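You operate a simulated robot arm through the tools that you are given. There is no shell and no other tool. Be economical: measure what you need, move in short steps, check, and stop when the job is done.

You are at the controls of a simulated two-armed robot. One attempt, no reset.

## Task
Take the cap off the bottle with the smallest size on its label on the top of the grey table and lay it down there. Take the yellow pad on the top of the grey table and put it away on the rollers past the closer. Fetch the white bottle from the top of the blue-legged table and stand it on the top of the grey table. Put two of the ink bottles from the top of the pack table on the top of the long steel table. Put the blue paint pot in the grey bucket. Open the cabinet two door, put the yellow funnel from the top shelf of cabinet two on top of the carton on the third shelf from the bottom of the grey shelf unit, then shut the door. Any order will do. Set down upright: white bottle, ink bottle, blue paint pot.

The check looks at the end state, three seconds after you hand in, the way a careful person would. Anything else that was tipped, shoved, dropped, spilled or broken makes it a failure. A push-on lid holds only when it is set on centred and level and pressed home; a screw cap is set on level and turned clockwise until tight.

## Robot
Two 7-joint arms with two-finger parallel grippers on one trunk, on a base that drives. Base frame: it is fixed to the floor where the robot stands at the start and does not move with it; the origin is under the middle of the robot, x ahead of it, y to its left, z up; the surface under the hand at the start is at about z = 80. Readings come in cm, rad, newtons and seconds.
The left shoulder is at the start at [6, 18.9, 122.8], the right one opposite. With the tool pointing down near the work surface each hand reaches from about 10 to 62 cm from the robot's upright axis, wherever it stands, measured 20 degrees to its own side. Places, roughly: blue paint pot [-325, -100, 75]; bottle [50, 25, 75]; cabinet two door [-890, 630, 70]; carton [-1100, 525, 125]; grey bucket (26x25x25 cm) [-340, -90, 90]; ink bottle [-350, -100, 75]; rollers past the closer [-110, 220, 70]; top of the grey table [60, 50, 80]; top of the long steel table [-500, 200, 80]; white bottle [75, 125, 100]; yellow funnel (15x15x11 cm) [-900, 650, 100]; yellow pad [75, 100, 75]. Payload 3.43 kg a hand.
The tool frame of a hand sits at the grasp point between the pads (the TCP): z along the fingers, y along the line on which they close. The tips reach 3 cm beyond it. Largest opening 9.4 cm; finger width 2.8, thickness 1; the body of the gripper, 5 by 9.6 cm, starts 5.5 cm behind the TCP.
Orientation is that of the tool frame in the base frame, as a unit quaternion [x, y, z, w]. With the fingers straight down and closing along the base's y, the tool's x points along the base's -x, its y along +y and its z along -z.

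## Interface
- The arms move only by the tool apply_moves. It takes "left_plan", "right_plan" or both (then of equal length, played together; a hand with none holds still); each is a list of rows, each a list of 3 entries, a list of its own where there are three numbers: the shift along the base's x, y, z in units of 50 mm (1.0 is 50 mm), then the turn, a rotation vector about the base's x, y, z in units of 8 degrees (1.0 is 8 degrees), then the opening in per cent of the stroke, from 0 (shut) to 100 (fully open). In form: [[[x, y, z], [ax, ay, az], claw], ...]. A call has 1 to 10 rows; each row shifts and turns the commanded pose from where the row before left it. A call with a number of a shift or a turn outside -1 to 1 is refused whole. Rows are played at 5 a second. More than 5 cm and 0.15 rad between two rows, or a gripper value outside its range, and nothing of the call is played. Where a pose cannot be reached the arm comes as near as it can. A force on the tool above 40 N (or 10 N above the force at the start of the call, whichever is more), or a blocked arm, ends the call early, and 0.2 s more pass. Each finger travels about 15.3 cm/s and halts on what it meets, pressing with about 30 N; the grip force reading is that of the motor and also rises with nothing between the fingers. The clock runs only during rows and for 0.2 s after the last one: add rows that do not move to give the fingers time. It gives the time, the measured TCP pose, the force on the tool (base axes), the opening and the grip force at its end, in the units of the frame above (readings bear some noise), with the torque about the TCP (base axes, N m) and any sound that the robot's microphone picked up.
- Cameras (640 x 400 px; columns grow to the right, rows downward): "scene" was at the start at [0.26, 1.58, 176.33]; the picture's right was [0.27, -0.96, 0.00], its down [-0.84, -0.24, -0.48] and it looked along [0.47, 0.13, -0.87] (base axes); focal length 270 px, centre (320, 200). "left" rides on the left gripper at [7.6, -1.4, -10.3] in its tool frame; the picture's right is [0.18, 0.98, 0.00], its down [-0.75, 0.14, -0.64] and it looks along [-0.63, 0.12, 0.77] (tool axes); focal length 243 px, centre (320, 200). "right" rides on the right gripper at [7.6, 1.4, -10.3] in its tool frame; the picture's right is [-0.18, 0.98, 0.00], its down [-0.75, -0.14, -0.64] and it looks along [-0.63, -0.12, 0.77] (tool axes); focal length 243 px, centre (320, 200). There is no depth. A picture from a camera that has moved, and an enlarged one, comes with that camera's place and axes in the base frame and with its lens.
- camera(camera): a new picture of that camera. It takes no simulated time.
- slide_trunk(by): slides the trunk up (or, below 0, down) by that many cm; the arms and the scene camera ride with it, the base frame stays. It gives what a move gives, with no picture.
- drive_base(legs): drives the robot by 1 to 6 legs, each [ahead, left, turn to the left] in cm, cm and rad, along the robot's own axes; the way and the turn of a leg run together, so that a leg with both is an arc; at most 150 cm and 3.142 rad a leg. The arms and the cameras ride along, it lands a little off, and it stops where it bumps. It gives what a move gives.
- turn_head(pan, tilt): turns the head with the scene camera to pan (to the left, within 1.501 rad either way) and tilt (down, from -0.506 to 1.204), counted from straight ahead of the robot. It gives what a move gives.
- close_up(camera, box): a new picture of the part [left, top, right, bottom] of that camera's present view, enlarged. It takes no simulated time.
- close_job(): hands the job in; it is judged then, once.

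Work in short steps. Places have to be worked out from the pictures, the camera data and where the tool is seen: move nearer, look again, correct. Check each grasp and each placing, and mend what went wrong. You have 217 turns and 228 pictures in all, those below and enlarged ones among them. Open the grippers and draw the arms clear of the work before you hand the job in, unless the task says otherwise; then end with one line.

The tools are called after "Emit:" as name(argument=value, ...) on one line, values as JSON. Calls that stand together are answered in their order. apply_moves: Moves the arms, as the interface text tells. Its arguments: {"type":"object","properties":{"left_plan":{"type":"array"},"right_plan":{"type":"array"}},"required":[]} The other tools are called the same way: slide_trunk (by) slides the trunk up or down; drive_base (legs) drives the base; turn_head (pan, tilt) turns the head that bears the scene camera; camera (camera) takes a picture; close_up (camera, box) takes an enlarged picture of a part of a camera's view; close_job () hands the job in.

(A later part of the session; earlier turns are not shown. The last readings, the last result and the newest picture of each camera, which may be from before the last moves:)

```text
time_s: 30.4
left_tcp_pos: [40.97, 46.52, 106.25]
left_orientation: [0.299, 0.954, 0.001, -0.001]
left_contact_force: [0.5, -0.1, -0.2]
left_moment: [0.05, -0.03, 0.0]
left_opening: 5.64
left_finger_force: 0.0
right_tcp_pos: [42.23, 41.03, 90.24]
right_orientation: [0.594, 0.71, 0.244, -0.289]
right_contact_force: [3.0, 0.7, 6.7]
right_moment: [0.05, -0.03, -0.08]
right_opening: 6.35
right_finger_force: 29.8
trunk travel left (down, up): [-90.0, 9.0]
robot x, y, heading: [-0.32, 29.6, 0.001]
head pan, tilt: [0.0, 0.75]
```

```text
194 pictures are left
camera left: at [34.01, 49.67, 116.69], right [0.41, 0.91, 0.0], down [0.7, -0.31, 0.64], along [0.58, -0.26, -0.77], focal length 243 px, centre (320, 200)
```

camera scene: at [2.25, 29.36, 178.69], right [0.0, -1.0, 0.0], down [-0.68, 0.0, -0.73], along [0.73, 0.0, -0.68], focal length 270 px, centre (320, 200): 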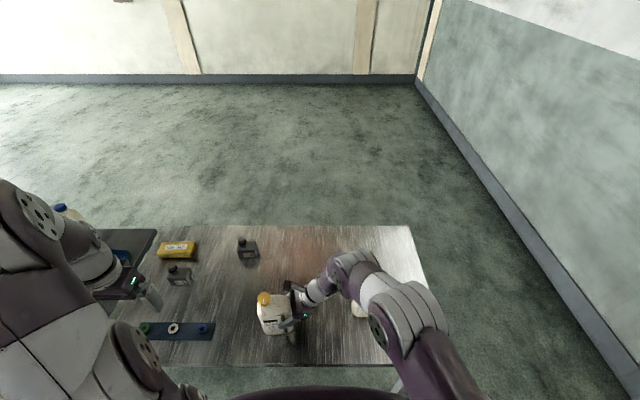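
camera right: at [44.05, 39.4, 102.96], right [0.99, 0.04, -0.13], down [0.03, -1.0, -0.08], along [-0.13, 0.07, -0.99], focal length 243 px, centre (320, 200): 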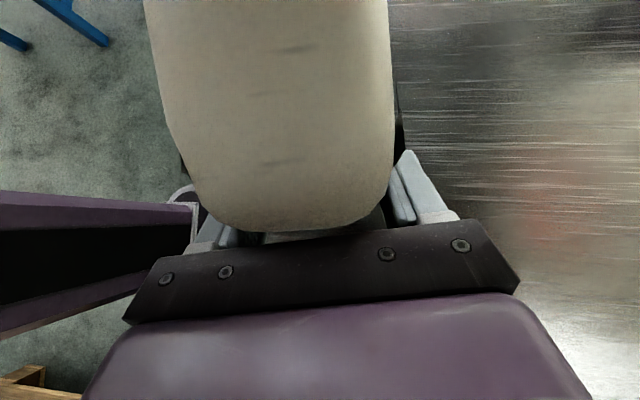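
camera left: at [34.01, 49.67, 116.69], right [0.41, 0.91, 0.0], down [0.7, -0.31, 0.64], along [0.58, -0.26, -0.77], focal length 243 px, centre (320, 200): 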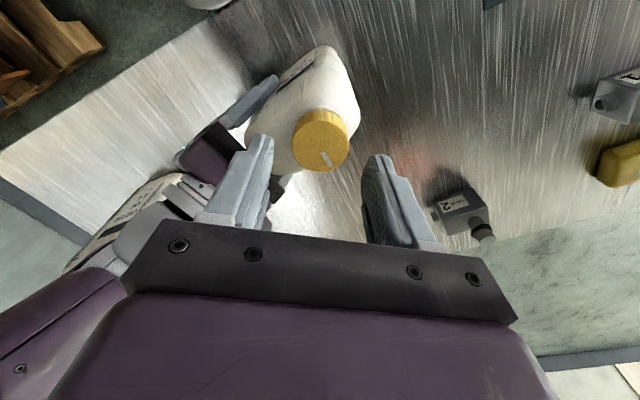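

TCP is right above the cap (≈[41.0, 46.6]). I descend to z≈102.6, close, and turn.

Emit:
apply_moves(left_plan=[[[0, 0.01, -0.37], [0, 0, 0], 60], [[0, 0, -0.36], [0, 0, 0], 60], [[0, 0, 0], [0, 0, 0], 45], [[0, 0, 0], [0, 0, 0], 30], [[0, 0, 0], [0, 0, 0], 30], [[0, 0, 0], [0, 0, 1], 30], [[0, 0, 0], [0, 0, 1], 30], [[0, 0, 0], [0, 0, 1], 30], [[0, 0, 0], [0, 0, 1], 30], [[0, 0, 0], [0, 0, 1], 30]])

Emit:
close_up(camera="left", box=[160, 80, 480, 280])

```text
time_s: 32.6
left_tcp_pos: [41.12, 46.64, 102.93]
left_orientation: [-0.048, 0.999, 0.001, -0.001]
left_contact_force: [-1.0, 3.6, 12.7]
left_moment: [0.08, 0.0, -0.02]
left_opening: 3.59
left_finger_force: 30.0
right_tcp_pos: [42.26, 40.99, 90.24]
right_orientation: [0.595, 0.709, 0.245, -0.289]
right_contact_force: [5.7, -1.2, -1.2]
right_moment: [0.72, -0.1, -0.41]
right_opening: 6.35
right_finger_force: 30.4
trunk travel left (down, up): [-90.0, 9.0]
robot x, y, heading: [-0.05, 29.75, 0.001]
head pan, tilt: [0.0, 0.75]
```

```text
2.00 times, centred on (320, 180) of left
camera zoom: at [33.7, 44.45, 113.1], right [-0.28, 0.96, 0.0], down [0.74, 0.21, 0.64], along [0.62, 0.18, -0.77], focal length 485 px, centre (320, 240)
```

zoom: 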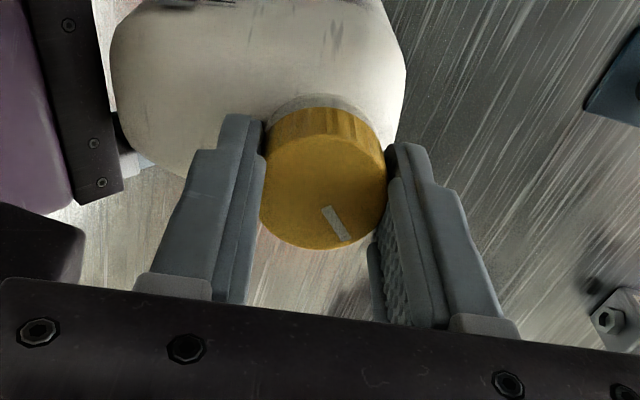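

The cap has risen; white neck shows beneath it. I keep turning with a slight rise.

Emit:
apply_moves(left_plan=[[[0, 0, 0.02], [0, 0, 1], 30], [[0, 0, 0.01], [0, 0, 1], 30], [[0, 0, 0.01], [0, 0, 1], 30], [[0, 0, 0.01], [0, 0, 1], 30], [[0, 0, 0.01], [0, 0, 1], 30], [[0, 0, 0.01], [0, 0, 1], 30], [[0, 0, 0.01], [0, 0, 1], 30], [[0, 0, 0.01], [0, 0, 1], 30], [[0, 0, 0.01], [0, 0, 1], 30], [[0, 0, 0.01], [0, 0, 1], 30]])

Emit:
apply_moves(left_plan=[[[0, 0, 0.01], [0, 0, 1], 30], [[0, 0, 0.01], [0, 0, 1], 30], [[0, 0, 0.01], [0, 0, 1], 30], [[0, 0, 0.01], [0, 0, 1], 30], [[0, 0, 0.01], [0, 0, 1], 30], [[0, 0, 0.01], [0, 0, 1], 30], [[0, 0, 0.01], [0, 0, 1], 30], [[0, 0, 0.01], [0, 0, 1], 30], [[0, 0, 0.01], [0, 0, 1], 30]])

Emit:
close_up(camera="left", box=[160, 80, 480, 280])

```text
time_s: 34.8
left_tcp_pos: [41.18, 46.61, 103.28]
left_orientation: [-0.679, 0.734, -0.001, -0.001]
left_contact_force: [-0.7, -1.3, -0.2]
left_moment: [-0.03, 0.04, -0.05]
left_opening: 3.56
left_finger_force: 29.7
right_tcp_pos: [42.19, 41.19, 90.01]
right_orientation: [0.594, 0.71, 0.245, -0.289]
right_contact_force: [2.7, 1.8, -1.4]
right_moment: [-0.3, 0.04, -0.09]
right_opening: 6.34
right_finger_force: 29.5
trunk travel left (down, up): [-90.0, 9.0]
robot x, y, heading: [0.05, 29.84, 0.002]
head pan, tilt: [0.0, 0.75]
```

```text
time_s: 36.8
left_tcp_pos: [41.07, 46.51, 103.8]
left_orientation: [0.981, -0.195, 0.001, 0.0]
left_contact_force: [-0.3, -0.1, -0.5]
left_moment: [-0.02, -0.01, 0.04]
left_opening: 3.57
left_finger_force: 30.0
right_tcp_pos: [42.32, 41.2, 90.16]
right_orientation: [0.594, 0.71, 0.244, -0.289]
right_contact_force: [1.9, 0.0, -2.5]
right_moment: [-0.27, -0.13, 0.03]
right_opening: 6.34
right_finger_force: 29.7
trunk travel left (down, up): [-90.0, 9.0]
robot x, y, heading: [0.33, 29.59, 0.001]
head pan, tilt: [0.0, 0.75]
```

```text
2.00 times, centred on (320, 180) of left
camera zoom: at [48.69, 44.99, 114.13], right [-0.21, -0.98, 0.0], down [-0.75, 0.16, 0.64], along [-0.63, 0.13, -0.77], focal length 485 px, centre (320, 240)
```

zoom: 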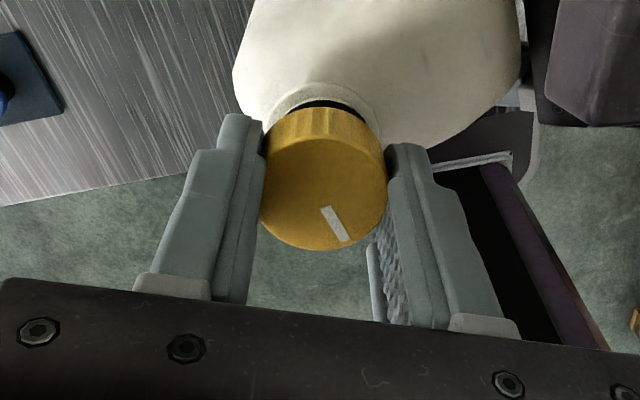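

All forces are gone and the open mouth shows: the cap is free. I lift it 8 cm.

Emit:
apply_moves(left_plan=[[[0, 0, 0.3], [0, 0, 0], 30], [[0, 0, 0.5], [0, 0, -1], 30], [[0, 0, 0.5], [0, 0, -1], 30], [[0, 0, 0.3], [0, 0, -1], 30], [[0, 0, 0], [0, 0, -1], 30], [[0, 0, 0], [0, 0, -1], 30], [[0, 0, 0], [0, 0, -1], 30], [[0, 0, 0], [0, 0, -1], 30], [[0, 0, 0], [0, 0, -1], 30], [[0, 0, 0], [0, 0, -1], 30]])

Emit:
apply_moves(left_plan=[[[0, 0, 0], [0, 0, -1], 30], [[0, 0, 0], [0, 0, -1], 30], [[0, 0, 0], [0, 0, -1], 30], [[0, 0, 0], [0, 0, -1], 30], [[0, 0, 0], [0, 0, -1], 30], [[0, 0, 0], [0, 0, -1], 30], [[0, 0, 0], [0, 0, -1], 30], [[0, 0, 0], [0, 0, -1], 30], [[0, 0, 0], [0, 0, -1], 30], [[0, 0, 0], [0, 0, -1], 30]])

Emit:
camera(camera="left")

Emit:
camera(camera="scene")

```text
time_s: 39.0
left_tcp_pos: [41.03, 46.59, 111.71]
left_orientation: [-0.677, 0.736, 0.0, -0.001]
left_contact_force: [-0.1, 0.7, -0.8]
left_moment: [0.01, 0.02, -0.02]
left_opening: 3.55
left_finger_force: 29.7
right_tcp_pos: [42.26, 41.0, 90.13]
right_orientation: [0.595, 0.709, 0.245, -0.289]
right_contact_force: [-0.8, 0.3, -2.7]
right_moment: [-0.29, 0.02, -0.01]
right_opening: 6.35
right_finger_force: 30.4
trunk travel left (down, up): [-90.0, 9.0]
robot x, y, heading: [-0.3, 30.0, 0.002]
head pan, tilt: [0.0, 0.75]
```

```text
time_s: 41.2
left_tcp_pos: [41.06, 46.79, 111.79]
left_orientation: [-0.046, 0.999, 0.001, -0.002]
left_contact_force: [0.4, -0.2, -0.7]
left_moment: [-0.02, -0.02, -0.04]
left_opening: 3.55
left_finger_force: 30.4
right_tcp_pos: [42.15, 41.07, 90.1]
right_orientation: [0.595, 0.71, 0.244, -0.289]
right_contact_force: [-0.9, -0.1, -5.4]
right_moment: [-0.27, 0.04, 0.0]
right_opening: 6.33
right_finger_force: 30.3
trunk travel left (down, up): [-90.0, 9.0]
robot x, y, heading: [-0.02, 29.68, 0.005]
head pan, tilt: [0.0, 0.75]
```

```text
191 pictures are left
camera left: at [33.7, 44.5, 122.08], right [-0.27, 0.96, 0.0], down [0.74, 0.21, 0.64], along [0.62, 0.17, -0.77], focal length 243 px, centre (320, 200)
```

left: 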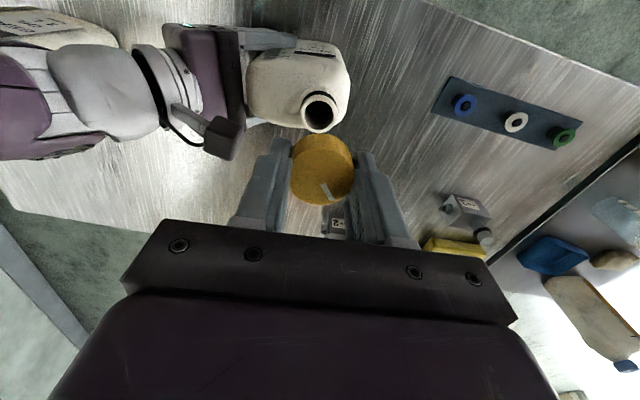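

```text
190 pictures are left
camera scene: at [2.3, 29.4, 178.68], right [0.0, -1.0, 0.0], down [-0.68, 0.0, -0.73], along [0.73, 0.0, -0.68], focal length 270 px, centre (320, 200)
```

scene: 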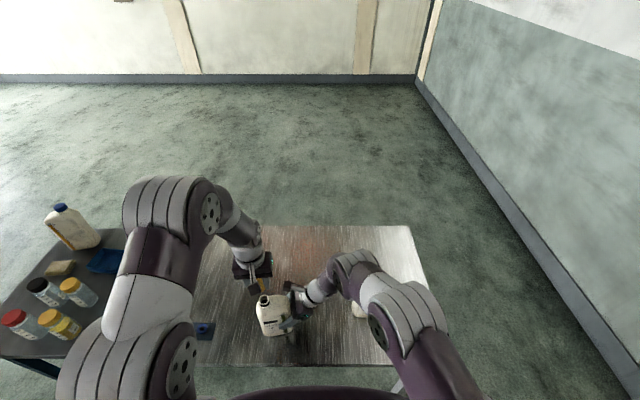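

The cap is off and in the hand. There is free table at about [47, 58]; I carry it there and lower it in steps.

Emit:
apply_moves(left_plan=[[[0.4, 0.75, 0], [0, 0, 0], 30], [[0.4, 0.75, 0], [0, 0, 0], 30], [[0.4, 0.75, 0], [0, 0, 0], 30], [[0, 0, -0.9], [0, 0, 0], 30], [[0, 0, -0.9], [0, 0, 0], 30], [[0, 0, -0.9], [0, 0, 0], 30], [[0, 0, -0.9], [0, 0, 0], 30], [[0, 0, -0.9], [0, 0, 0], 30], [[0, 0, -0.5], [0, 0, 0], 30], [[0, 0, 0], [0, 0, 0], 30]])

Emit:
camera(camera="left")

```text
time_s: 43.4
left_tcp_pos: [47.44, 57.64, 86.68]
left_orientation: [-0.048, 0.999, 0.001, -0.001]
left_contact_force: [0.2, 0.9, -0.7]
left_moment: [-0.05, -0.02, 0.0]
left_opening: 3.59
left_finger_force: 29.2
right_tcp_pos: [42.24, 41.1, 90.16]
right_orientation: [0.595, 0.709, 0.245, -0.289]
right_contact_force: [-0.3, -0.1, -5.4]
right_moment: [-0.29, 0.0, -0.02]
right_opening: 6.33
right_finger_force: 30.1
trunk travel left (down, up): [-90.0, 9.0]
robot x, y, heading: [-0.05, 29.51, 0.002]
head pan, tilt: [0.0, 0.75]
```

```text
189 pictures are left
camera left: at [39.94, 55.59, 97.01], right [-0.28, 0.96, 0.0], down [0.74, 0.21, 0.64], along [0.62, 0.18, -0.77], focal length 243 px, centre (320, 200)
```

left: 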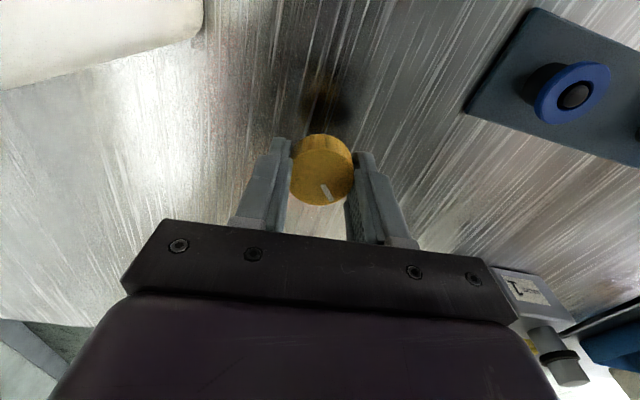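

Clear below. I lower in small steps until contact.

Emit:
apply_moves(left_plan=[[[0, 0, -0.2], [0, 0, 0], 30], [[0, 0, -0.2], [0, 0, 0], 30], [[0, 0, -0.1], [0, 0, 0], 30], [[0, 0, -0.06], [0, 0, 0], 30], [[0, 0, -0.06], [0, 0, 0], 30], [[0, 0, -0.06], [0, 0, 0], 30]])

Emit:
close_up(camera="left", box=[220, 60, 420, 260])

```text
time_s: 44.8
left_tcp_pos: [47.12, 57.89, 83.37]
left_orientation: [-0.047, 0.999, 0.0, 0.0]
left_contact_force: [0.3, 0.3, 0.3]
left_moment: [0.03, 0.01, -0.01]
left_opening: 3.54
left_finger_force: 29.9
right_tcp_pos: [42.3, 41.11, 90.11]
right_orientation: [0.593, 0.71, 0.243, -0.291]
right_contact_force: [0.6, 0.2, -4.0]
right_moment: [-0.22, -0.03, 0.01]
right_opening: 6.35
right_finger_force: 30.5
trunk travel left (down, up): [-90.0, 9.0]
robot x, y, heading: [0.07, 29.86, 0.002]
head pan, tilt: [0.0, 0.75]
```

```text
2.00 times, centred on (320, 160) of left
camera zoom: at [39.76, 55.69, 93.61], right [-0.28, 0.96, 0.0], down [0.74, 0.21, 0.64], along [0.62, 0.18, -0.77], focal length 485 px, centre (320, 280)
```

zoom: 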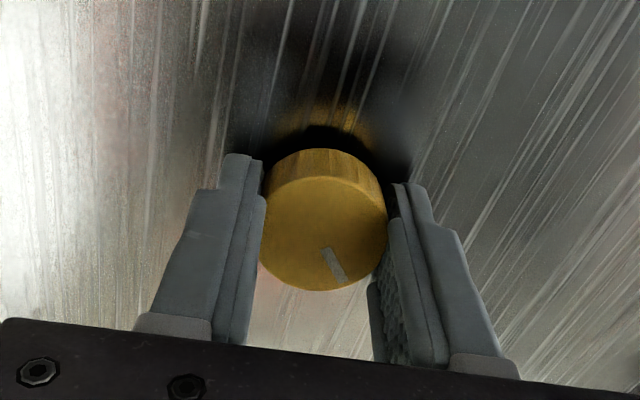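

No contact yet; I go down further in mm steps.

Emit:
apply_moves(left_plan=[[[0, 0, -0.04], [0, 0, 0], 30], [[0, 0, -0.04], [0, 0, 0], 30], [[0, 0, -0.04], [0, 0, 0], 30], [[0, 0, -0.04], [0, 0, 0], 30], [[0, 0, -0.04], [0, 0, 0], 30], [[0, 0, -0.04], [0, 0, 0], 30]])

```text
time_s: 45.9
left_tcp_pos: [47.08, 57.93, 82.94]
left_orientation: [-0.047, 0.999, 0.0, 0.002]
left_contact_force: [-11.4, 1.5, 28.8]
left_moment: [-0.63, 0.71, -0.27]
left_opening: 3.53
left_finger_force: 29.5
right_tcp_pos: [41.91, 40.89, 90.2]
right_orientation: [0.594, 0.709, 0.245, -0.289]
right_contact_force: [-0.4, 0.9, -6.9]
right_moment: [-0.23, -0.03, 0.02]
right_opening: 6.35
right_finger_force: 30.6
trunk travel left (down, up): [-90.0, 9.0]
robot x, y, heading: [-0.09, 29.37, -0.001]
head pan, tilt: [0.0, 0.75]
stopped in row 5 (left hand): the force on the tool passed its limit at 43 N (the readings are from after the stop); the commanded pose is now the measured one
```

The fingertips touch the table (z≈80). I ease up a millimetre, open, and retreat upward.

Emit:
apply_moves(left_plan=[[[0, 0, 0.03], [0, 0, 0], 30], [[0, 0, 0], [0, 0, 0], 42], [[0, 0, 0], [0, 0, 0], 60], [[0, 0, 0], [0, 0, 0], 65], [[0, 0, 0.3], [0, 0, 0], 65], [[0, 0, 0.8], [0, 0, 0], 65], [[0, 0, 0.9], [0, 0, 0], 65], [[0, 0, 0.9], [0, 0, 0], 65], [[0, 0, 0.9], [0, 0, 0], 65]])

Emit:
camera(camera="left")

```text
time_s: 47.9
left_tcp_pos: [47.67, 57.69, 101.97]
left_orientation: [-0.047, 0.999, 0.0, 0.001]
left_contact_force: [0.1, 0.8, 0.2]
left_moment: [0.0, -0.04, 0.02]
left_opening: 6.09
left_finger_force: 0.0
right_tcp_pos: [42.18, 41.08, 90.17]
right_orientation: [0.594, 0.709, 0.245, -0.29]
right_contact_force: [-0.1, -1.8, -0.5]
right_moment: [-0.44, 0.04, 0.03]
right_opening: 6.32
right_finger_force: 29.9
trunk travel left (down, up): [-90.0, 9.0]
robot x, y, heading: [0.25, 29.48, 0.007]
head pan, tilt: [0.0, 0.75]
```

```text
187 pictures are left
camera left: at [40.17, 55.6, 112.28], right [-0.28, 0.96, 0.0], down [0.74, 0.21, 0.64], along [0.62, 0.18, -0.77], focal length 243 px, centre (320, 200)
```

left: 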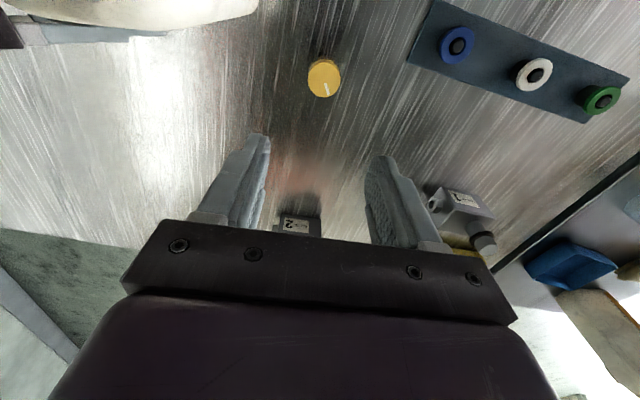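

The cap lies on the table. Now I open the right hand and draw it back along its axis.

Emit:
apply_moves(right_plan=[[[0, 0, 0], [0, 0, 0], 75], [[0, 0, 0], [0, 0, 0], 95], [[0, 0, 0], [0, 0, 0], 95], [[0.05, -0.31, 0.32], [0, 0, 0], 95], [[0.05, -0.31, 0.32], [0, 0, 0], 95], [[0.05, -0.31, 0.32], [0, 0, 0], 95], [[0.05, -0.31, 0.32], [0, 0, 0], 95], [[0.05, -0.31, 0.5], [0, 0, 0], 95], [[0, 0, 0.9], [0, 0, 0], 95], [[0, 0, 0.9], [0, 0, 0], 95]])

Emit:
camera(camera="right")

```text
time_s: 50.1
left_tcp_pos: [47.58, 57.76, 102.06]
left_orientation: [-0.047, 0.999, 0.0, 0.002]
left_contact_force: [0.1, -0.3, 0.1]
left_moment: [0.02, -0.04, -0.01]
left_opening: 6.12
left_finger_force: 0.0
right_tcp_pos: [43.22, 33.41, 108.12]
right_orientation: [0.594, 0.709, 0.244, -0.289]
right_contact_force: [-0.3, -0.3, 0.3]
right_moment: [-0.02, -0.05, 0.02]
right_opening: 8.91
right_finger_force: 0.0
trunk travel left (down, up): [-90.0, 9.0]
robot x, y, heading: [-0.24, 29.56, -0.0]
head pan, tilt: [0.0, 0.75]
```

```text
186 pictures are left
camera right: at [44.96, 31.69, 120.61], right [0.99, 0.04, -0.13], down [0.03, -1.0, -0.07], along [-0.13, 0.07, -0.99], focal length 243 px, centre (320, 200)
```

right: 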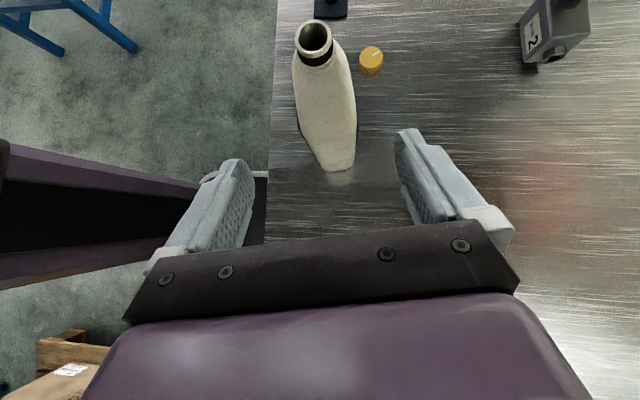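

The uncapped bottle stands and the cap lies beside it. Next I look straight down to see how close the base can go to the table.

Emit:
apply_moves(right_plan=[[[-0.3, 0, 0.6], [-0.92, -0.16, 0], 95], [[-0.3, 0, 0.6], [-0.92, -0.16, 0], 95], [[-0.3, 0, 0.6], [-0.92, -0.16, 0], 95], [[-0.3, -0.3, 0.3], [-0.92, -0.16, 0], 95], [[-0.3, -0.3, 0], [-0.92, -0.16, 0], 95], [[0, -0.3, 0], [-0.92, -0.16, 0], 95]])

Emit:
turn_head(pan=0.5, tilt=1.2)

Emit:
camera(camera="scene")

```text
time_s: 51.5
left_tcp_pos: [47.69, 57.86, 101.88]
left_orientation: [-0.047, 0.999, 0.0, 0.001]
left_contact_force: [-1.4, -0.1, 0.2]
left_moment: [0.01, 0.03, 0.03]
left_opening: 6.12
left_finger_force: 0.0
right_tcp_pos: [36.0, 28.89, 118.43]
right_orientation: [0.641, 0.767, -0.002, 0.003]
right_contact_force: [-0.8, 0.4, 0.8]
right_moment: [0.05, 0.02, -0.01]
right_opening: 8.94
right_finger_force: 0.0
trunk travel left (down, up): [-90.0, 9.0]
robot x, y, heading: [-0.12, 29.57, 0.0]
head pan, tilt: [0.0, 0.75]
```

```text
time_s: 52.4
left_tcp_pos: [47.68, 57.85, 102.09]
left_orientation: [-0.047, 0.999, 0.001, 0.002]
left_contact_force: [-0.6, -0.5, 0.6]
left_moment: [-0.05, 0.04, -0.03]
left_opening: 6.09
left_finger_force: 0.0
right_tcp_pos: [35.76, 28.96, 118.43]
right_orientation: [0.643, 0.766, -0.001, 0.001]
right_contact_force: [0.0, 0.6, -0.2]
right_moment: [0.03, 0.01, 0.0]
right_opening: 8.92
right_finger_force: 0.1
trunk travel left (down, up): [-90.0, 9.0]
robot x, y, heading: [0.26, 29.59, 0.003]
head pan, tilt: [0.499, 1.201]
```

```text
185 pictures are left
camera scene: at [-1.15, 32.03, 175.51], right [0.48, -0.88, 0.0], down [-0.82, -0.45, -0.36], along [0.32, 0.17, -0.93], focal length 270 px, centre (320, 200)
```

scene: 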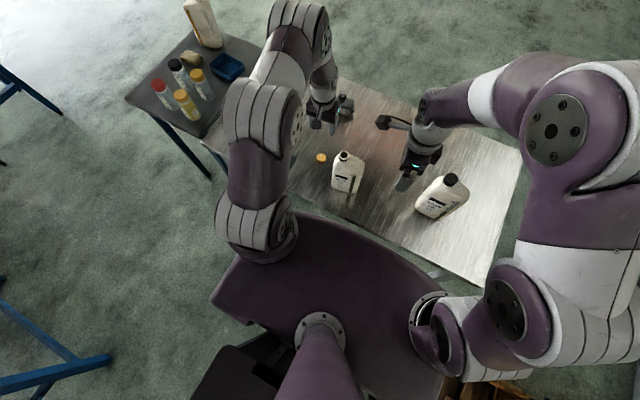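

The torso/base front reaches about x=+23 while the pad (≈[74,92]) and white bottle (≈[76,138]) sit near the far edge; I'll serve them from the far side. First I raise and retract the hands.

Emit:
apply_moves(left_plan=[[[0, 0, 0.9], [0, 0, 0], 65], [[0, 0, 0.9], [0, 0, 0], 65], [[-0.6, 0, 0.7], [0, 0, -0.6], 65], [[-0.9, 0, 0], [0, 0, 0], 65], [[-0.9, 0, 0], [0, 0, 0], 65], [[-0.9, 0, 0], [0, 0, 0], 65], [[0, 0, 0], [0, 0, 0], 65], [[0, 0, 0], [0, 0, 0], 65], [[0, 0, 0], [0, 0, 0], 65], [[0, 0, 0], [0, 0, 0], 65]], right_plan=[[[0, -0.3, 0.2], [0, 0, 1], 95], [[0, -0.6, 0.2], [0, 0, 1], 95], [[0, -0.6, 0.2], [0, 0, 1], 95], [[0, -0.6, 0.2], [0, 0, 1], 95], [[-0.3, -0.6, 0], [0, 0, 1], 95], [[-0.3, 0, 0], [0, 0, 1], 95], [[0, 0, 0], [0, 0, 1], 95], [[0, 0, 0], [0, 0, 1], 95], [[0, 0, 0], [0, 0, 1], 95], [[0, 0, 0], [0, 0, 1], 95]])

Emit:
turn_head(pan=1.3, tilt=0.45)

Emit:
camera(camera="scene")

```text
time_s: 54.6
left_tcp_pos: [31.01, 58.09, 114.33]
left_orientation: [-0.005, 1.0, 0.0, 0.0]
left_contact_force: [0.6, 0.0, 0.9]
left_moment: [0.03, 0.02, 0.0]
left_opening: 6.07
left_finger_force: 0.1
right_tcp_pos: [32.85, 15.4, 122.44]
right_orientation: [-0.001, 1.0, 0.001, 0.003]
right_contact_force: [-0.8, -0.1, 0.1]
right_moment: [0.03, 0.04, 0.01]
right_opening: 8.94
right_finger_force: 0.1
trunk travel left (down, up): [-90.0, 9.0]
robot x, y, heading: [0.0, 29.3, 0.004]
head pan, tilt: [0.499, 1.201]
```

```text
time_s: 55.7
left_tcp_pos: [30.94, 58.12, 114.31]
left_orientation: [-0.005, 1.0, 0.001, 0.002]
left_contact_force: [0.3, 0.3, 0.5]
left_moment: [0.0, -0.02, 0.01]
left_opening: 6.09
left_finger_force: 0.2
right_tcp_pos: [32.85, 15.38, 122.38]
right_orientation: [-0.001, 1.0, 0.0, 0.003]
right_contact_force: [-0.6, 1.1, -0.6]
right_moment: [-0.03, 0.02, 0.0]
right_opening: 8.92
right_finger_force: 0.0
trunk travel left (down, up): [-90.0, 9.0]
robot x, y, heading: [0.13, 29.69, 0.001]
head pan, tilt: [1.3, 0.45]
```

```text
184 pictures are left
camera scene: at [-3.6, 38.22, 181.32], right [0.96, -0.27, 0.0], down [-0.12, -0.42, -0.9], along [0.24, 0.87, -0.44], focal length 270 px, centre (320, 200)
```

scene: 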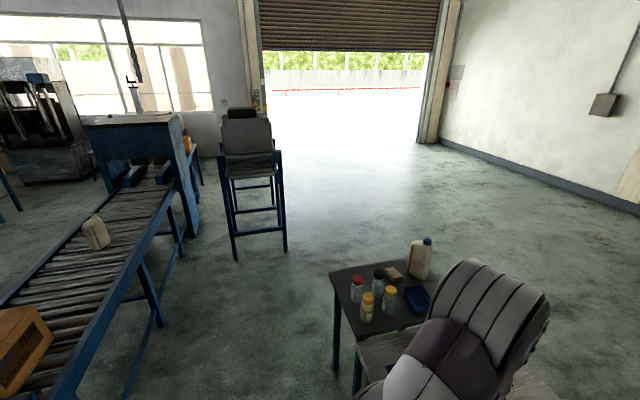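

The floor to the left is clear: the conveyor is at x≈-110, the chair near [-14, 280]. I drive round the left of the blue-legged table.

Emit:
drive_base(legs=[[-5, 150, 0], [0, 25, 0], [140, 0, 0]])

Emit:
drive_base(legs=[[0, 0, 3.14], [0, 95, 0]])

Emit:
turn_head(pan=0.0, tilt=0.8)

Emit:
camera(camera="scene")

```text
refused: leg 1 is longer than a leg can be; nothing moved
```

```text
time_s: 66.0
left_tcp_pos: [-33.0, -43.92, 114.23]
left_orientation: [1.0, 0.022, -0.003, 0.001]
left_contact_force: [-0.6, -0.5, 0.1]
left_moment: [-0.02, -0.03, 0.0]
left_opening: 6.11
left_finger_force: 0.1
right_tcp_pos: [-36.51, -1.38, 122.45]
right_orientation: [1.0, 0.018, -0.003, 0.0]
right_contact_force: [-0.9, -0.4, 0.6]
right_moment: [-0.01, 0.02, 0.0]
right_opening: 8.93
right_finger_force: 0.2
trunk travel left (down, up): [-90.0, 9.0]
robot x, y, heading: [-3.07, -14.24, -3.105]
head pan, tilt: [1.3, 0.45]
stopped in leg 2: the robot was blocked; the commanded pose is now the measured one
```

```text
time_s: 67.5
left_tcp_pos: [-32.94, -43.91, 114.33]
left_orientation: [1.0, 0.023, -0.003, 0.001]
left_contact_force: [0.3, -0.2, -0.9]
left_moment: [0.0, -0.03, 0.01]
left_opening: 6.12
left_finger_force: 0.0
right_tcp_pos: [-36.43, -1.29, 122.44]
right_orientation: [1.0, 0.018, -0.004, 0.0]
right_contact_force: [0.0, 0.4, -0.6]
right_moment: [0.01, -0.01, -0.01]
right_opening: 8.92
right_finger_force: 0.0
trunk travel left (down, up): [-90.0, 9.0]
robot x, y, heading: [-3.29, -14.68, -3.103]
head pan, tilt: [0.0, 0.799]
```

```text
183 pictures are left
camera scene: at [-5.17, -14.57, 178.28], right [-0.04, 1.0, 0.0], down [0.72, 0.03, -0.7], along [-0.7, -0.03, -0.72], focal length 270 px, centre (320, 200)
```

scene: 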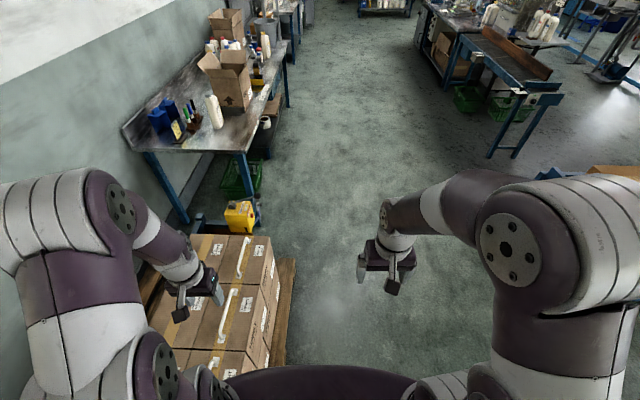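

The first call was refused for length, so the second turned me in place and strafed until blocked by the carton pallet. I move off to +y, correct the heading, then continue backwards round the tables, one call at a time.

Emit:
drive_base(legs=[[0, -40, -0.038], [0, -140, 0], [0, -40, 0]])

Emit:
turn_head(pan=1.4, tilt=0.6)

Emit:
camera(camera="scene")

```text
time_s: 78.7
left_tcp_pos: [-34.18, 178.14, 114.31]
left_orientation: [1.0, -0.004, -0.002, 0.001]
left_contact_force: [-1.4, 0.6, -0.4]
left_moment: [0.03, -0.01, -0.01]
left_opening: 6.11
left_finger_force: 0.1
right_tcp_pos: [-35.41, 221.03, 122.48]
right_orientation: [1.0, -0.008, -0.004, -0.001]
right_contact_force: [0.9, -0.6, 0.3]
right_moment: [0.01, -0.01, -0.01]
right_opening: 8.93
right_finger_force: 0.2
trunk travel left (down, up): [-90.0, 9.0]
robot x, y, heading: [-2.9, 206.46, 3.126]
head pan, tilt: [0.0, 0.799]
```

```text
time_s: 80.2
left_tcp_pos: [-34.28, 178.37, 114.35]
left_orientation: [1.0, -0.004, -0.001, 0.001]
left_contact_force: [0.5, -1.0, -0.3]
left_moment: [0.0, -0.04, -0.04]
left_opening: 6.11
left_finger_force: 0.1
right_tcp_pos: [-35.38, 220.98, 122.44]
right_orientation: [1.0, -0.009, -0.004, 0.0]
right_contact_force: [0.5, 0.0, 0.0]
right_moment: [0.01, -0.04, 0.02]
right_opening: 8.93
right_finger_force: 0.1
trunk travel left (down, up): [-90.0, 9.0]
robot x, y, heading: [-3.09, 206.6, 3.129]
head pan, tilt: [1.4, 0.6]
```

```text
182 pictures are left
camera scene: at [1.46, 197.38, 179.97], right [-0.98, 0.19, 0.0], down [0.11, 0.56, -0.82], along [-0.15, -0.81, -0.57], focal length 270 px, centre (320, 200)
```

scene: 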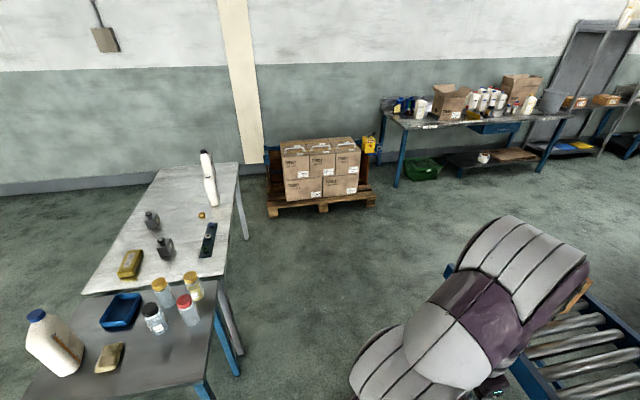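

Good overview; everything is intact. I back up to x≈137 to get past the tables.

Emit:
drive_base(legs=[[-140, 0, 0.013]])

Emit:
turn_head(pan=0.7, tilt=0.7)

Emit:
camera(camera="scene")

```text
time_s: 87.2
left_tcp_pos: [105.59, 175.66, 114.28]
left_orientation: [1.0, -0.008, -0.002, 0.001]
left_contact_force: [-0.1, 0.4, -0.6]
left_moment: [-0.01, 0.02, 0.0]
left_opening: 6.1
left_finger_force: 0.0
right_tcp_pos: [105.01, 218.59, 122.32]
right_orientation: [1.0, -0.011, -0.002, 0.0]
right_contact_force: [-0.1, -0.1, 0.5]
right_moment: [0.0, 0.01, -0.02]
right_opening: 8.96
right_finger_force: 0.1
trunk travel left (down, up): [-90.0, 9.0]
robot x, y, heading: [137.95, 203.5, 3.117]
head pan, tilt: [1.4, 0.6]
```

```text
time_s: 88.3
left_tcp_pos: [105.85, 175.79, 114.3]
left_orientation: [1.0, -0.008, -0.001, 0.001]
left_contact_force: [0.4, 1.1, 0.2]
left_moment: [-0.02, -0.02, -0.01]
left_opening: 6.09
left_finger_force: 0.1
right_tcp_pos: [104.89, 218.63, 122.41]
right_orientation: [1.0, -0.011, -0.004, 0.0]
right_contact_force: [-0.2, 1.2, 0.6]
right_moment: [-0.02, -0.01, -0.03]
right_opening: 8.92
right_finger_force: 0.1
trunk travel left (down, up): [-90.0, 9.0]
robot x, y, heading: [137.2, 203.45, 3.119]
head pan, tilt: [0.7, 0.7]
```

```text
181 pictures are left
camera scene: at [136.74, 197.89, 179.11], right [-0.63, 0.78, 0.0], down [0.5, 0.4, -0.76], along [-0.6, -0.48, -0.64], focal length 270 px, centre (320, 200)
```

scene: 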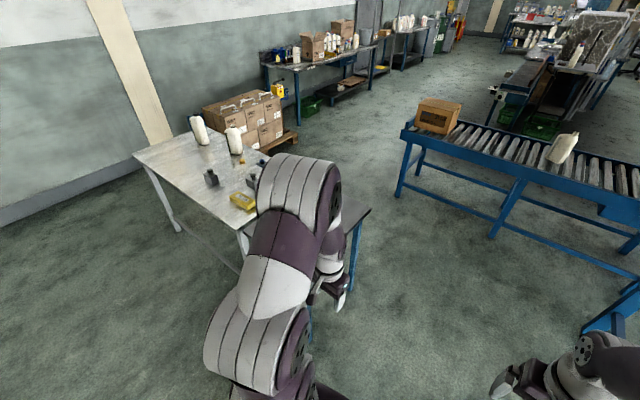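

I strafe toward y≈115, in front of the pad and bottle from the far side.

Emit:
drive_base(legs=[[0, 88, 0.02]])

Emit:
turn_head(pan=0.0, tilt=0.85)

Emit:
camera(camera="scene")

Emit:
camera(camera="right")

Emit:
camera(camera="left")

```text
time_s: 93.0
left_tcp_pos: [104.23, 86.02, 114.31]
left_orientation: [1.0, -0.004, -0.002, 0.002]
left_contact_force: [-0.2, 1.0, -0.1]
left_moment: [0.02, -0.02, 0.02]
left_opening: 6.12
left_finger_force: 0.1
right_tcp_pos: [103.08, 128.73, 122.47]
right_orientation: [1.0, -0.007, -0.004, 0.001]
right_contact_force: [-0.3, -0.1, -1.0]
right_moment: [-0.02, -0.02, -0.01]
right_opening: 8.92
right_finger_force: 0.1
trunk travel left (down, up): [-90.0, 9.0]
robot x, y, heading: [135.75, 114.34, 3.127]
head pan, tilt: [0.7, 0.7]
```

```text
time_s: 94.0
left_tcp_pos: [104.27, 85.99, 114.35]
left_orientation: [1.0, -0.004, -0.002, 0.001]
left_contact_force: [1.6, -0.5, 0.3]
left_moment: [0.0, 0.01, 0.01]
left_opening: 6.12
left_finger_force: 0.2
right_tcp_pos: [103.07, 128.83, 122.47]
right_orientation: [1.0, -0.007, -0.003, 0.0]
right_contact_force: [1.5, -0.5, 0.4]
right_moment: [-0.01, -0.02, 0.02]
right_opening: 8.94
right_finger_force: 0.1
trunk travel left (down, up): [-90.0, 9.0]
robot x, y, heading: [135.69, 114.26, 3.13]
head pan, tilt: [0.0, 0.85]
```

```text
180 pictures are left
camera scene: at [133.84, 113.86, 177.88], right [0.01, 1.0, 0.0], down [0.75, -0.01, -0.66], along [-0.66, 0.01, -0.75], focal length 270 px, centre (320, 200)
```

scene: 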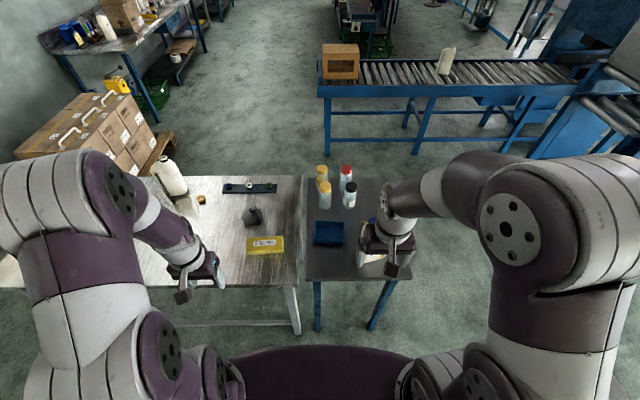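

```text
179 pictures are left
camera right: at [110.86, 127.11, 132.62], right [-0.2, -0.98, 0.0], down [-0.75, 0.15, 0.65], along [-0.63, 0.13, -0.76], focal length 243 px, centre (320, 200)
```

right: 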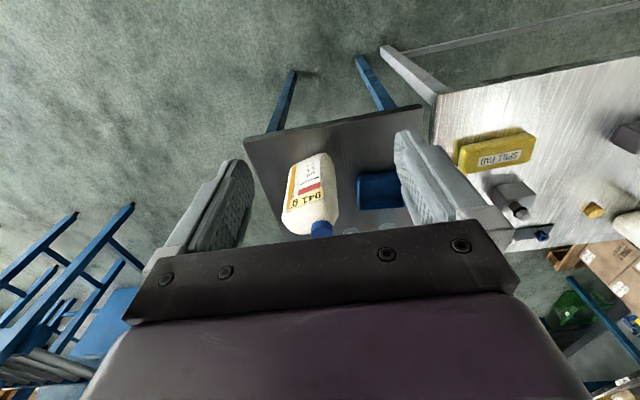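

```text
178 pictures are left
camera left: at [111.96, 87.36, 124.63], right [0.18, -0.98, 0.0], down [-0.75, -0.14, 0.65], along [-0.63, -0.12, -0.76], focal length 243 px, centre (320, 200)
```

left: 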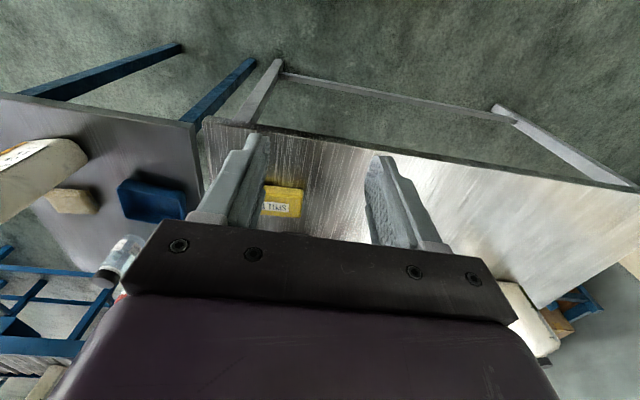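

I enlarge the pad and the white bottle to judge sizes and orientation.

Emit:
close_up(camera="right", box=[240, 90, 560, 290])

Emit:
close_up(camera="scene", box=[220, 150, 420, 290])

```text
2.00 times, centred on (400, 190) of right
camera zoom: at [110.86, 127.11, 132.62], right [-0.2, -0.98, 0.0], down [-0.75, 0.15, 0.65], along [-0.63, 0.13, -0.76], focal length 485 px, centre (160, 220)
```

zoom: 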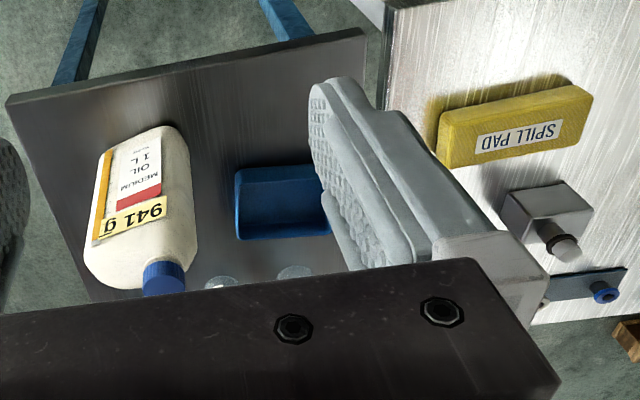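

```text
2.86 times, centred on (320, 220) of scene
camera zoom: at [133.84, 113.86, 177.88], right [0.01, 1.0, 0.0], down [0.75, -0.01, -0.66], along [-0.66, 0.01, -0.75], focal length 771 px, centre (320, 143)
```

zoom: 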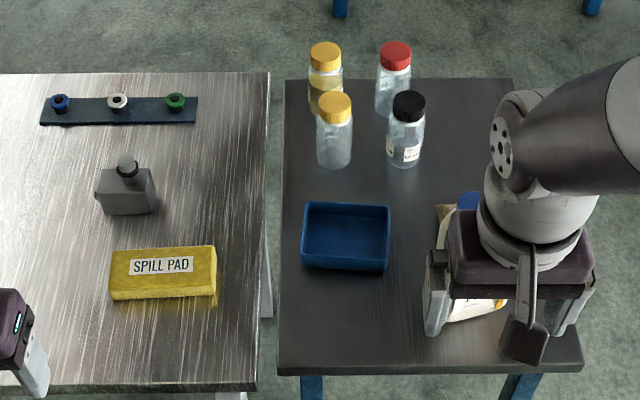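

Pad ≈15×4.7×5 cm at [74.9, 92]; white bottle's body ≈[76.6, 137], cap at y≈132.5. I drive 12 cm closer, squaring the heading.

Emit:
drive_base(legs=[[12, 0, 0.01]])

Emit:
apply_moves(left_plan=[[[0, 0, 0], [0, 0, 1], 65], [[0, 0, 0], [0, 0, 1], 65], [[0, 0, 0], [0, 0, 1], 65], [[0, 0, 0], [0, 0, 1], 65], [[0, 0, 0], [0, 0, 1], 65], [[0, 0, 0], [0, 0, 1], 65], [[0, 0, 0], [0, 0, 1], 80], [[0, 0, 0], [0, 0, 1], 80], [[0, 0, 0], [0, 0, 1], 80], [[0, 0, 0], [0, 0, 1], 80]], right_plan=[[[0, 0, 0], [0, 0, -1], 100], [[0, 0, 0], [0, 0, -1], 100], [[0, 0, 0], [0, 0, -1], 100], [[0, 0, 0], [0, 0, -1], 100], [[0, 0, 0], [0, 0, -1], 100], [[0, 0, 0], [0, 0, -1], 100], [[0, 0, 0], [0, 0, -1], 100], [[0, 0, 0], [0, 0, -1], 100], [[0, 0, 0], [0, 0, -1], 100], [[0, 0, 0], [0, 0, -1], 100]])

Emit:
camera(camera="right")

Emit:
camera(camera="left")

```text
time_s: 95.3
left_tcp_pos: [92.9, 85.65, 114.41]
left_orientation: [1.0, 0.003, -0.003, 0.001]
left_contact_force: [0.6, 0.0, 0.6]
left_moment: [-0.01, 0.04, 0.03]
left_opening: 6.11
left_finger_force: 0.0
right_tcp_pos: [91.13, 128.47, 122.46]
right_orientation: [1.0, -0.001, -0.003, 0.0]
right_contact_force: [0.3, 0.0, 0.6]
right_moment: [-0.01, -0.03, 0.03]
right_opening: 8.93
right_finger_force: 0.1
trunk travel left (down, up): [-90.0, 9.0]
robot x, y, heading: [123.65, 114.03, 3.141]
head pan, tilt: [0.0, 0.85]
```

```text
time_s: 97.5
left_tcp_pos: [92.74, 85.61, 114.28]
left_orientation: [0.763, 0.646, -0.001, 0.001]
left_contact_force: [-0.2, -0.2, -0.2]
left_moment: [0.02, 0.01, 0.0]
left_opening: 7.51
left_finger_force: 0.1
right_tcp_pos: [91.05, 128.44, 122.55]
right_orientation: [0.765, -0.644, -0.002, -0.003]
right_contact_force: [0.7, -0.1, -0.1]
right_moment: [-0.04, 0.0, -0.01]
right_opening: 9.37
right_finger_force: 0.0
trunk travel left (down, up): [-90.0, 9.0]
robot x, y, heading: [123.91, 114.37, 3.14]
head pan, tilt: [0.0, 0.85]
```

```text
175 pictures are left
camera right: at [91.07, 120.45, 132.71], right [-1.0, 0.01, 0.0], down [0.01, 0.76, 0.65], along [0.01, 0.65, -0.76], focal length 243 px, centre (320, 200)
```

right: 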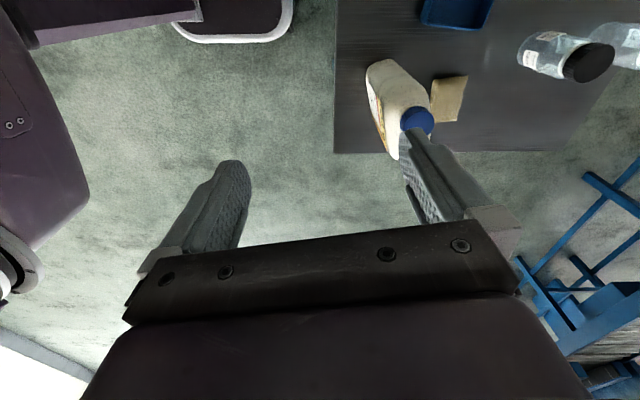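

```text
174 pictures are left
camera left: at [92.64, 93.4, 124.57], right [1.0, 0.02, 0.0], down [0.01, -0.76, 0.64], along [0.01, -0.64, -0.76], focal length 243 px, centre (320, 200)
```

left: 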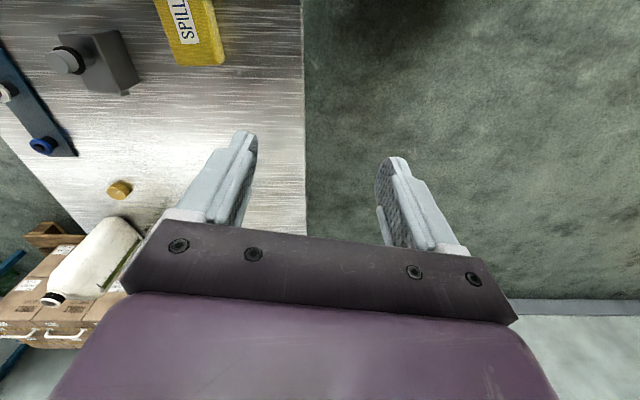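

I move the right hand over toward the bottle's column for a better look, and the left over the pad.

Emit:
apply_moves(right_plan=[[[-0.7, 0, 0], [0, 0, 0], 100], [[-0.7, 0, 0], [0, 0, 0], 100], [[-0.7, 0, 0], [0, 0, 0], 100], [[-0.7, 0, 0], [0, 0, 0], 100], [[0, 0, 0], [0, 0, 0], 100]], left_plan=[[[-0.8, 0.3, 0], [0, 0, 0], 80], [[-0.8, 0.3, 0], [0, 0, 0], 80], [[-0.8, 0.3, 0], [0, 0, 0], 80], [[-0.8, 0.3, 0], [0, 0, 0], 80], [[-0.3, 0.1, 0], [0, 0, 0], 80]])

Emit:
camera(camera="right")

Emit:
camera(camera="left")

```text
time_s: 98.7
left_tcp_pos: [75.31, 92.06, 114.5]
left_orientation: [0.764, 0.645, -0.002, 0.002]
left_contact_force: [0.0, -0.7, 0.1]
left_moment: [0.02, 0.02, 0.03]
left_opening: 7.52
left_finger_force: 0.0
right_tcp_pos: [77.22, 128.26, 122.72]
right_orientation: [0.765, -0.644, -0.003, -0.002]
right_contact_force: [-0.7, -0.1, 0.1]
right_moment: [-0.01, 0.02, 0.0]
right_opening: 9.37
right_finger_force: 0.0
trunk travel left (down, up): [-90.0, 9.0]
robot x, y, heading: [124.38, 114.34, 3.138]
head pan, tilt: [0.0, 0.85]
```

```text
173 pictures are left
camera right: at [77.17, 120.36, 132.93], right [-1.0, 0.01, 0.0], down [0.01, 0.76, 0.65], along [0.01, 0.65, -0.76], focal length 243 px, centre (320, 200)
```

right: 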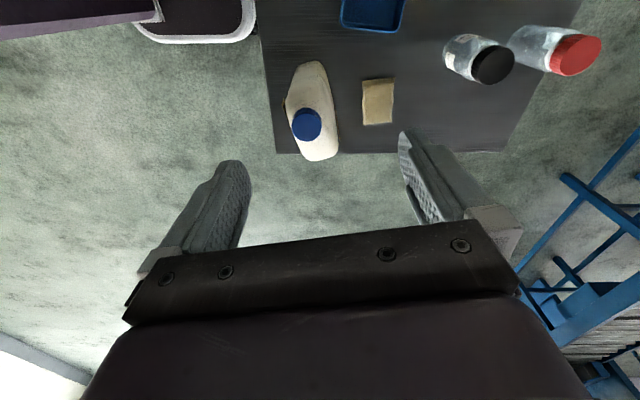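

```text
172 pictures are left
camera left: at [75.23, 99.92, 124.68], right [1.0, 0.02, 0.0], down [0.01, -0.76, 0.65], along [0.01, -0.64, -0.76], focal length 243 px, centre (320, 200)
```

left: 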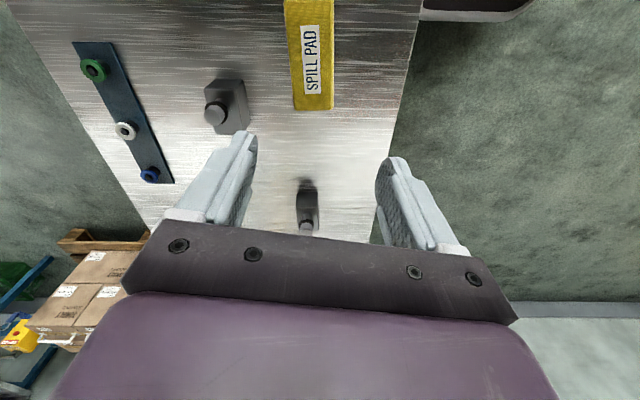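

Cap ≈[79.2, 132.9, 103.3]; the body's axis is yawed ~12°, matching the hand's yaw. I go to [78.1, 138, 112] above the body and check.

Emit:
apply_moves(right_plan=[[[0.06, 0.65, -0.5], [0, 0, 0], 100], [[0.06, 0.65, -0.5], [0, 0, 0], 100], [[0.06, 0.65, -0.5], [0, 0, 0], 100], [[0, 0, -0.5], [0, 0, 0], 100], [[0, 0, 0], [0, 0, 0], 100]])

Emit:
camera(camera="right")

```text
time_s: 99.9
left_tcp_pos: [75.38, 92.36, 114.31]
left_orientation: [0.764, 0.645, -0.001, 0.002]
left_contact_force: [-0.3, 0.5, -0.2]
left_moment: [0.0, -0.01, -0.01]
left_opening: 7.52
left_finger_force: 0.0
right_tcp_pos: [78.18, 137.93, 112.45]
right_orientation: [0.766, -0.643, -0.003, -0.001]
right_contact_force: [-0.1, 0.1, -0.1]
right_moment: [-0.05, 0.02, -0.03]
right_opening: 9.4
right_finger_force: 0.1
trunk travel left (down, up): [-90.0, 9.0]
robot x, y, heading: [124.15, 113.72, 3.137]
head pan, tilt: [0.0, 0.85]
```

```text
171 pictures are left
camera right: at [78.23, 129.98, 122.58], right [-1.0, 0.01, 0.0], down [0.01, 0.76, 0.65], along [0.01, 0.65, -0.76], focal length 243 px, centre (320, 200)
```

right: 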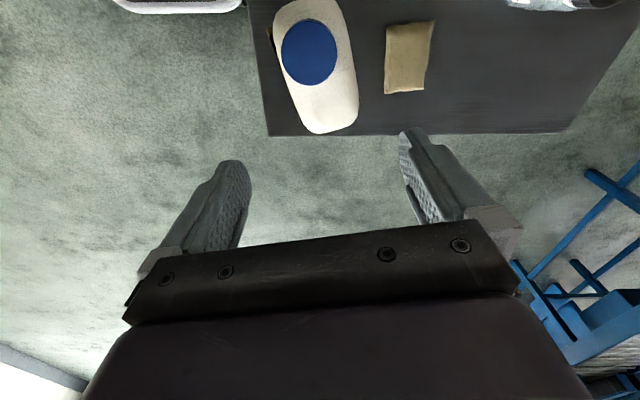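

Body centre at y=138 is x≈77.6. I correct by half a cm and descend to z≈98.3.

Emit:
apply_moves(right_plan=[[[-0.1, 0.02, -0.6], [0, 0, 0], 100], [[0, 0, -0.7], [0, 0, 0], 100], [[0, 0, -0.7], [0, 0, 0], 100], [[0, 0, -0.5], [0, 0, 0], 100], [[0, 0, -0.3], [0, 0, 0], 100], [[0, 0, 0], [0, 0, 0], 100]])

Emit:
camera(camera="right")

```text
time_s: 101.3
left_tcp_pos: [75.5, 92.26, 114.39]
left_orientation: [0.764, 0.646, -0.001, 0.002]
left_contact_force: [-0.1, -0.2, -1.2]
left_moment: [0.0, 0.01, -0.01]
left_opening: 7.51
left_finger_force: 0.0
right_tcp_pos: [77.79, 138.15, 98.38]
right_orientation: [0.766, -0.643, -0.003, -0.002]
right_contact_force: [-0.7, 0.1, -0.3]
right_moment: [0.02, 0.0, -0.01]
right_opening: 9.42
right_finger_force: 0.0
trunk travel left (down, up): [-90.0, 9.0]
robot x, y, heading: [123.5, 114.24, 3.135]
head pan, tilt: [0.0, 0.85]
```

```text
170 pictures are left
camera right: at [77.76, 130.23, 108.5], right [-1.0, 0.01, 0.0], down [0.01, 0.76, 0.65], along [0.01, 0.65, -0.76], focal length 243 px, centre (320, 200)
```

right: 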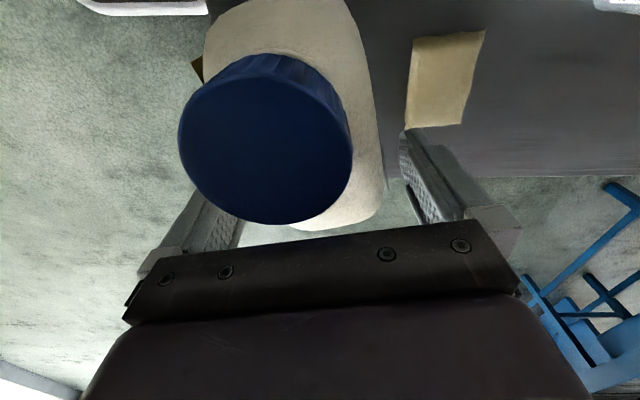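

The body is between the fingers. I close and check the grip.

Emit:
apply_moves(right_plan=[[[0, 0, 0], [0, 0, 0], 80], [[0, 0, 0], [0, 0, 0], 65], [[0, 0, 0], [0, 0, 0], 50], [[0, 0, 0], [0, 0, 0], 45], [[0, 0, 0], [0, 0, 0], 45]])

Emit:
camera(camera="right")

```text
time_s: 102.5
left_tcp_pos: [75.36, 92.21, 114.44]
left_orientation: [0.764, 0.646, 0.0, 0.002]
left_contact_force: [0.3, -0.5, 0.2]
left_moment: [0.0, 0.02, -0.03]
left_opening: 7.55
left_finger_force: 0.1
right_tcp_pos: [77.74, 138.06, 98.42]
right_orientation: [0.765, -0.643, -0.003, -0.003]
right_contact_force: [-2.4, -0.5, 1.4]
right_moment: [0.08, 0.14, 0.0]
right_opening: 6.64
right_finger_force: 30.0
trunk travel left (down, up): [-90.0, 9.0]
robot x, y, heading: [123.92, 113.94, 3.138]
head pan, tilt: [0.0, 0.85]
```

```text
169 pictures are left
camera right: at [77.69, 130.23, 108.51], right [-1.0, 0.01, 0.0], down [0.01, 0.76, 0.65], along [0.01, 0.65, -0.76], focal length 243 px, centre (320, 200)
```

right: 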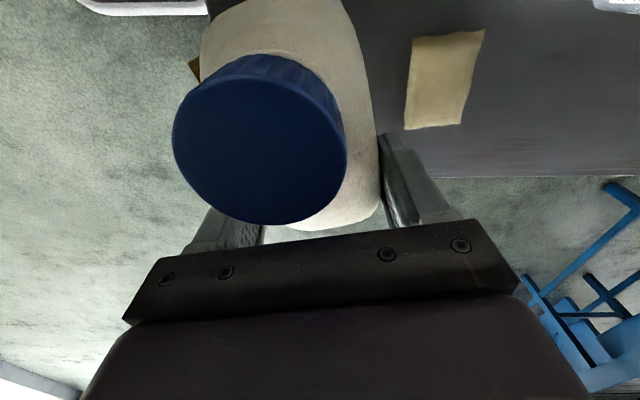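

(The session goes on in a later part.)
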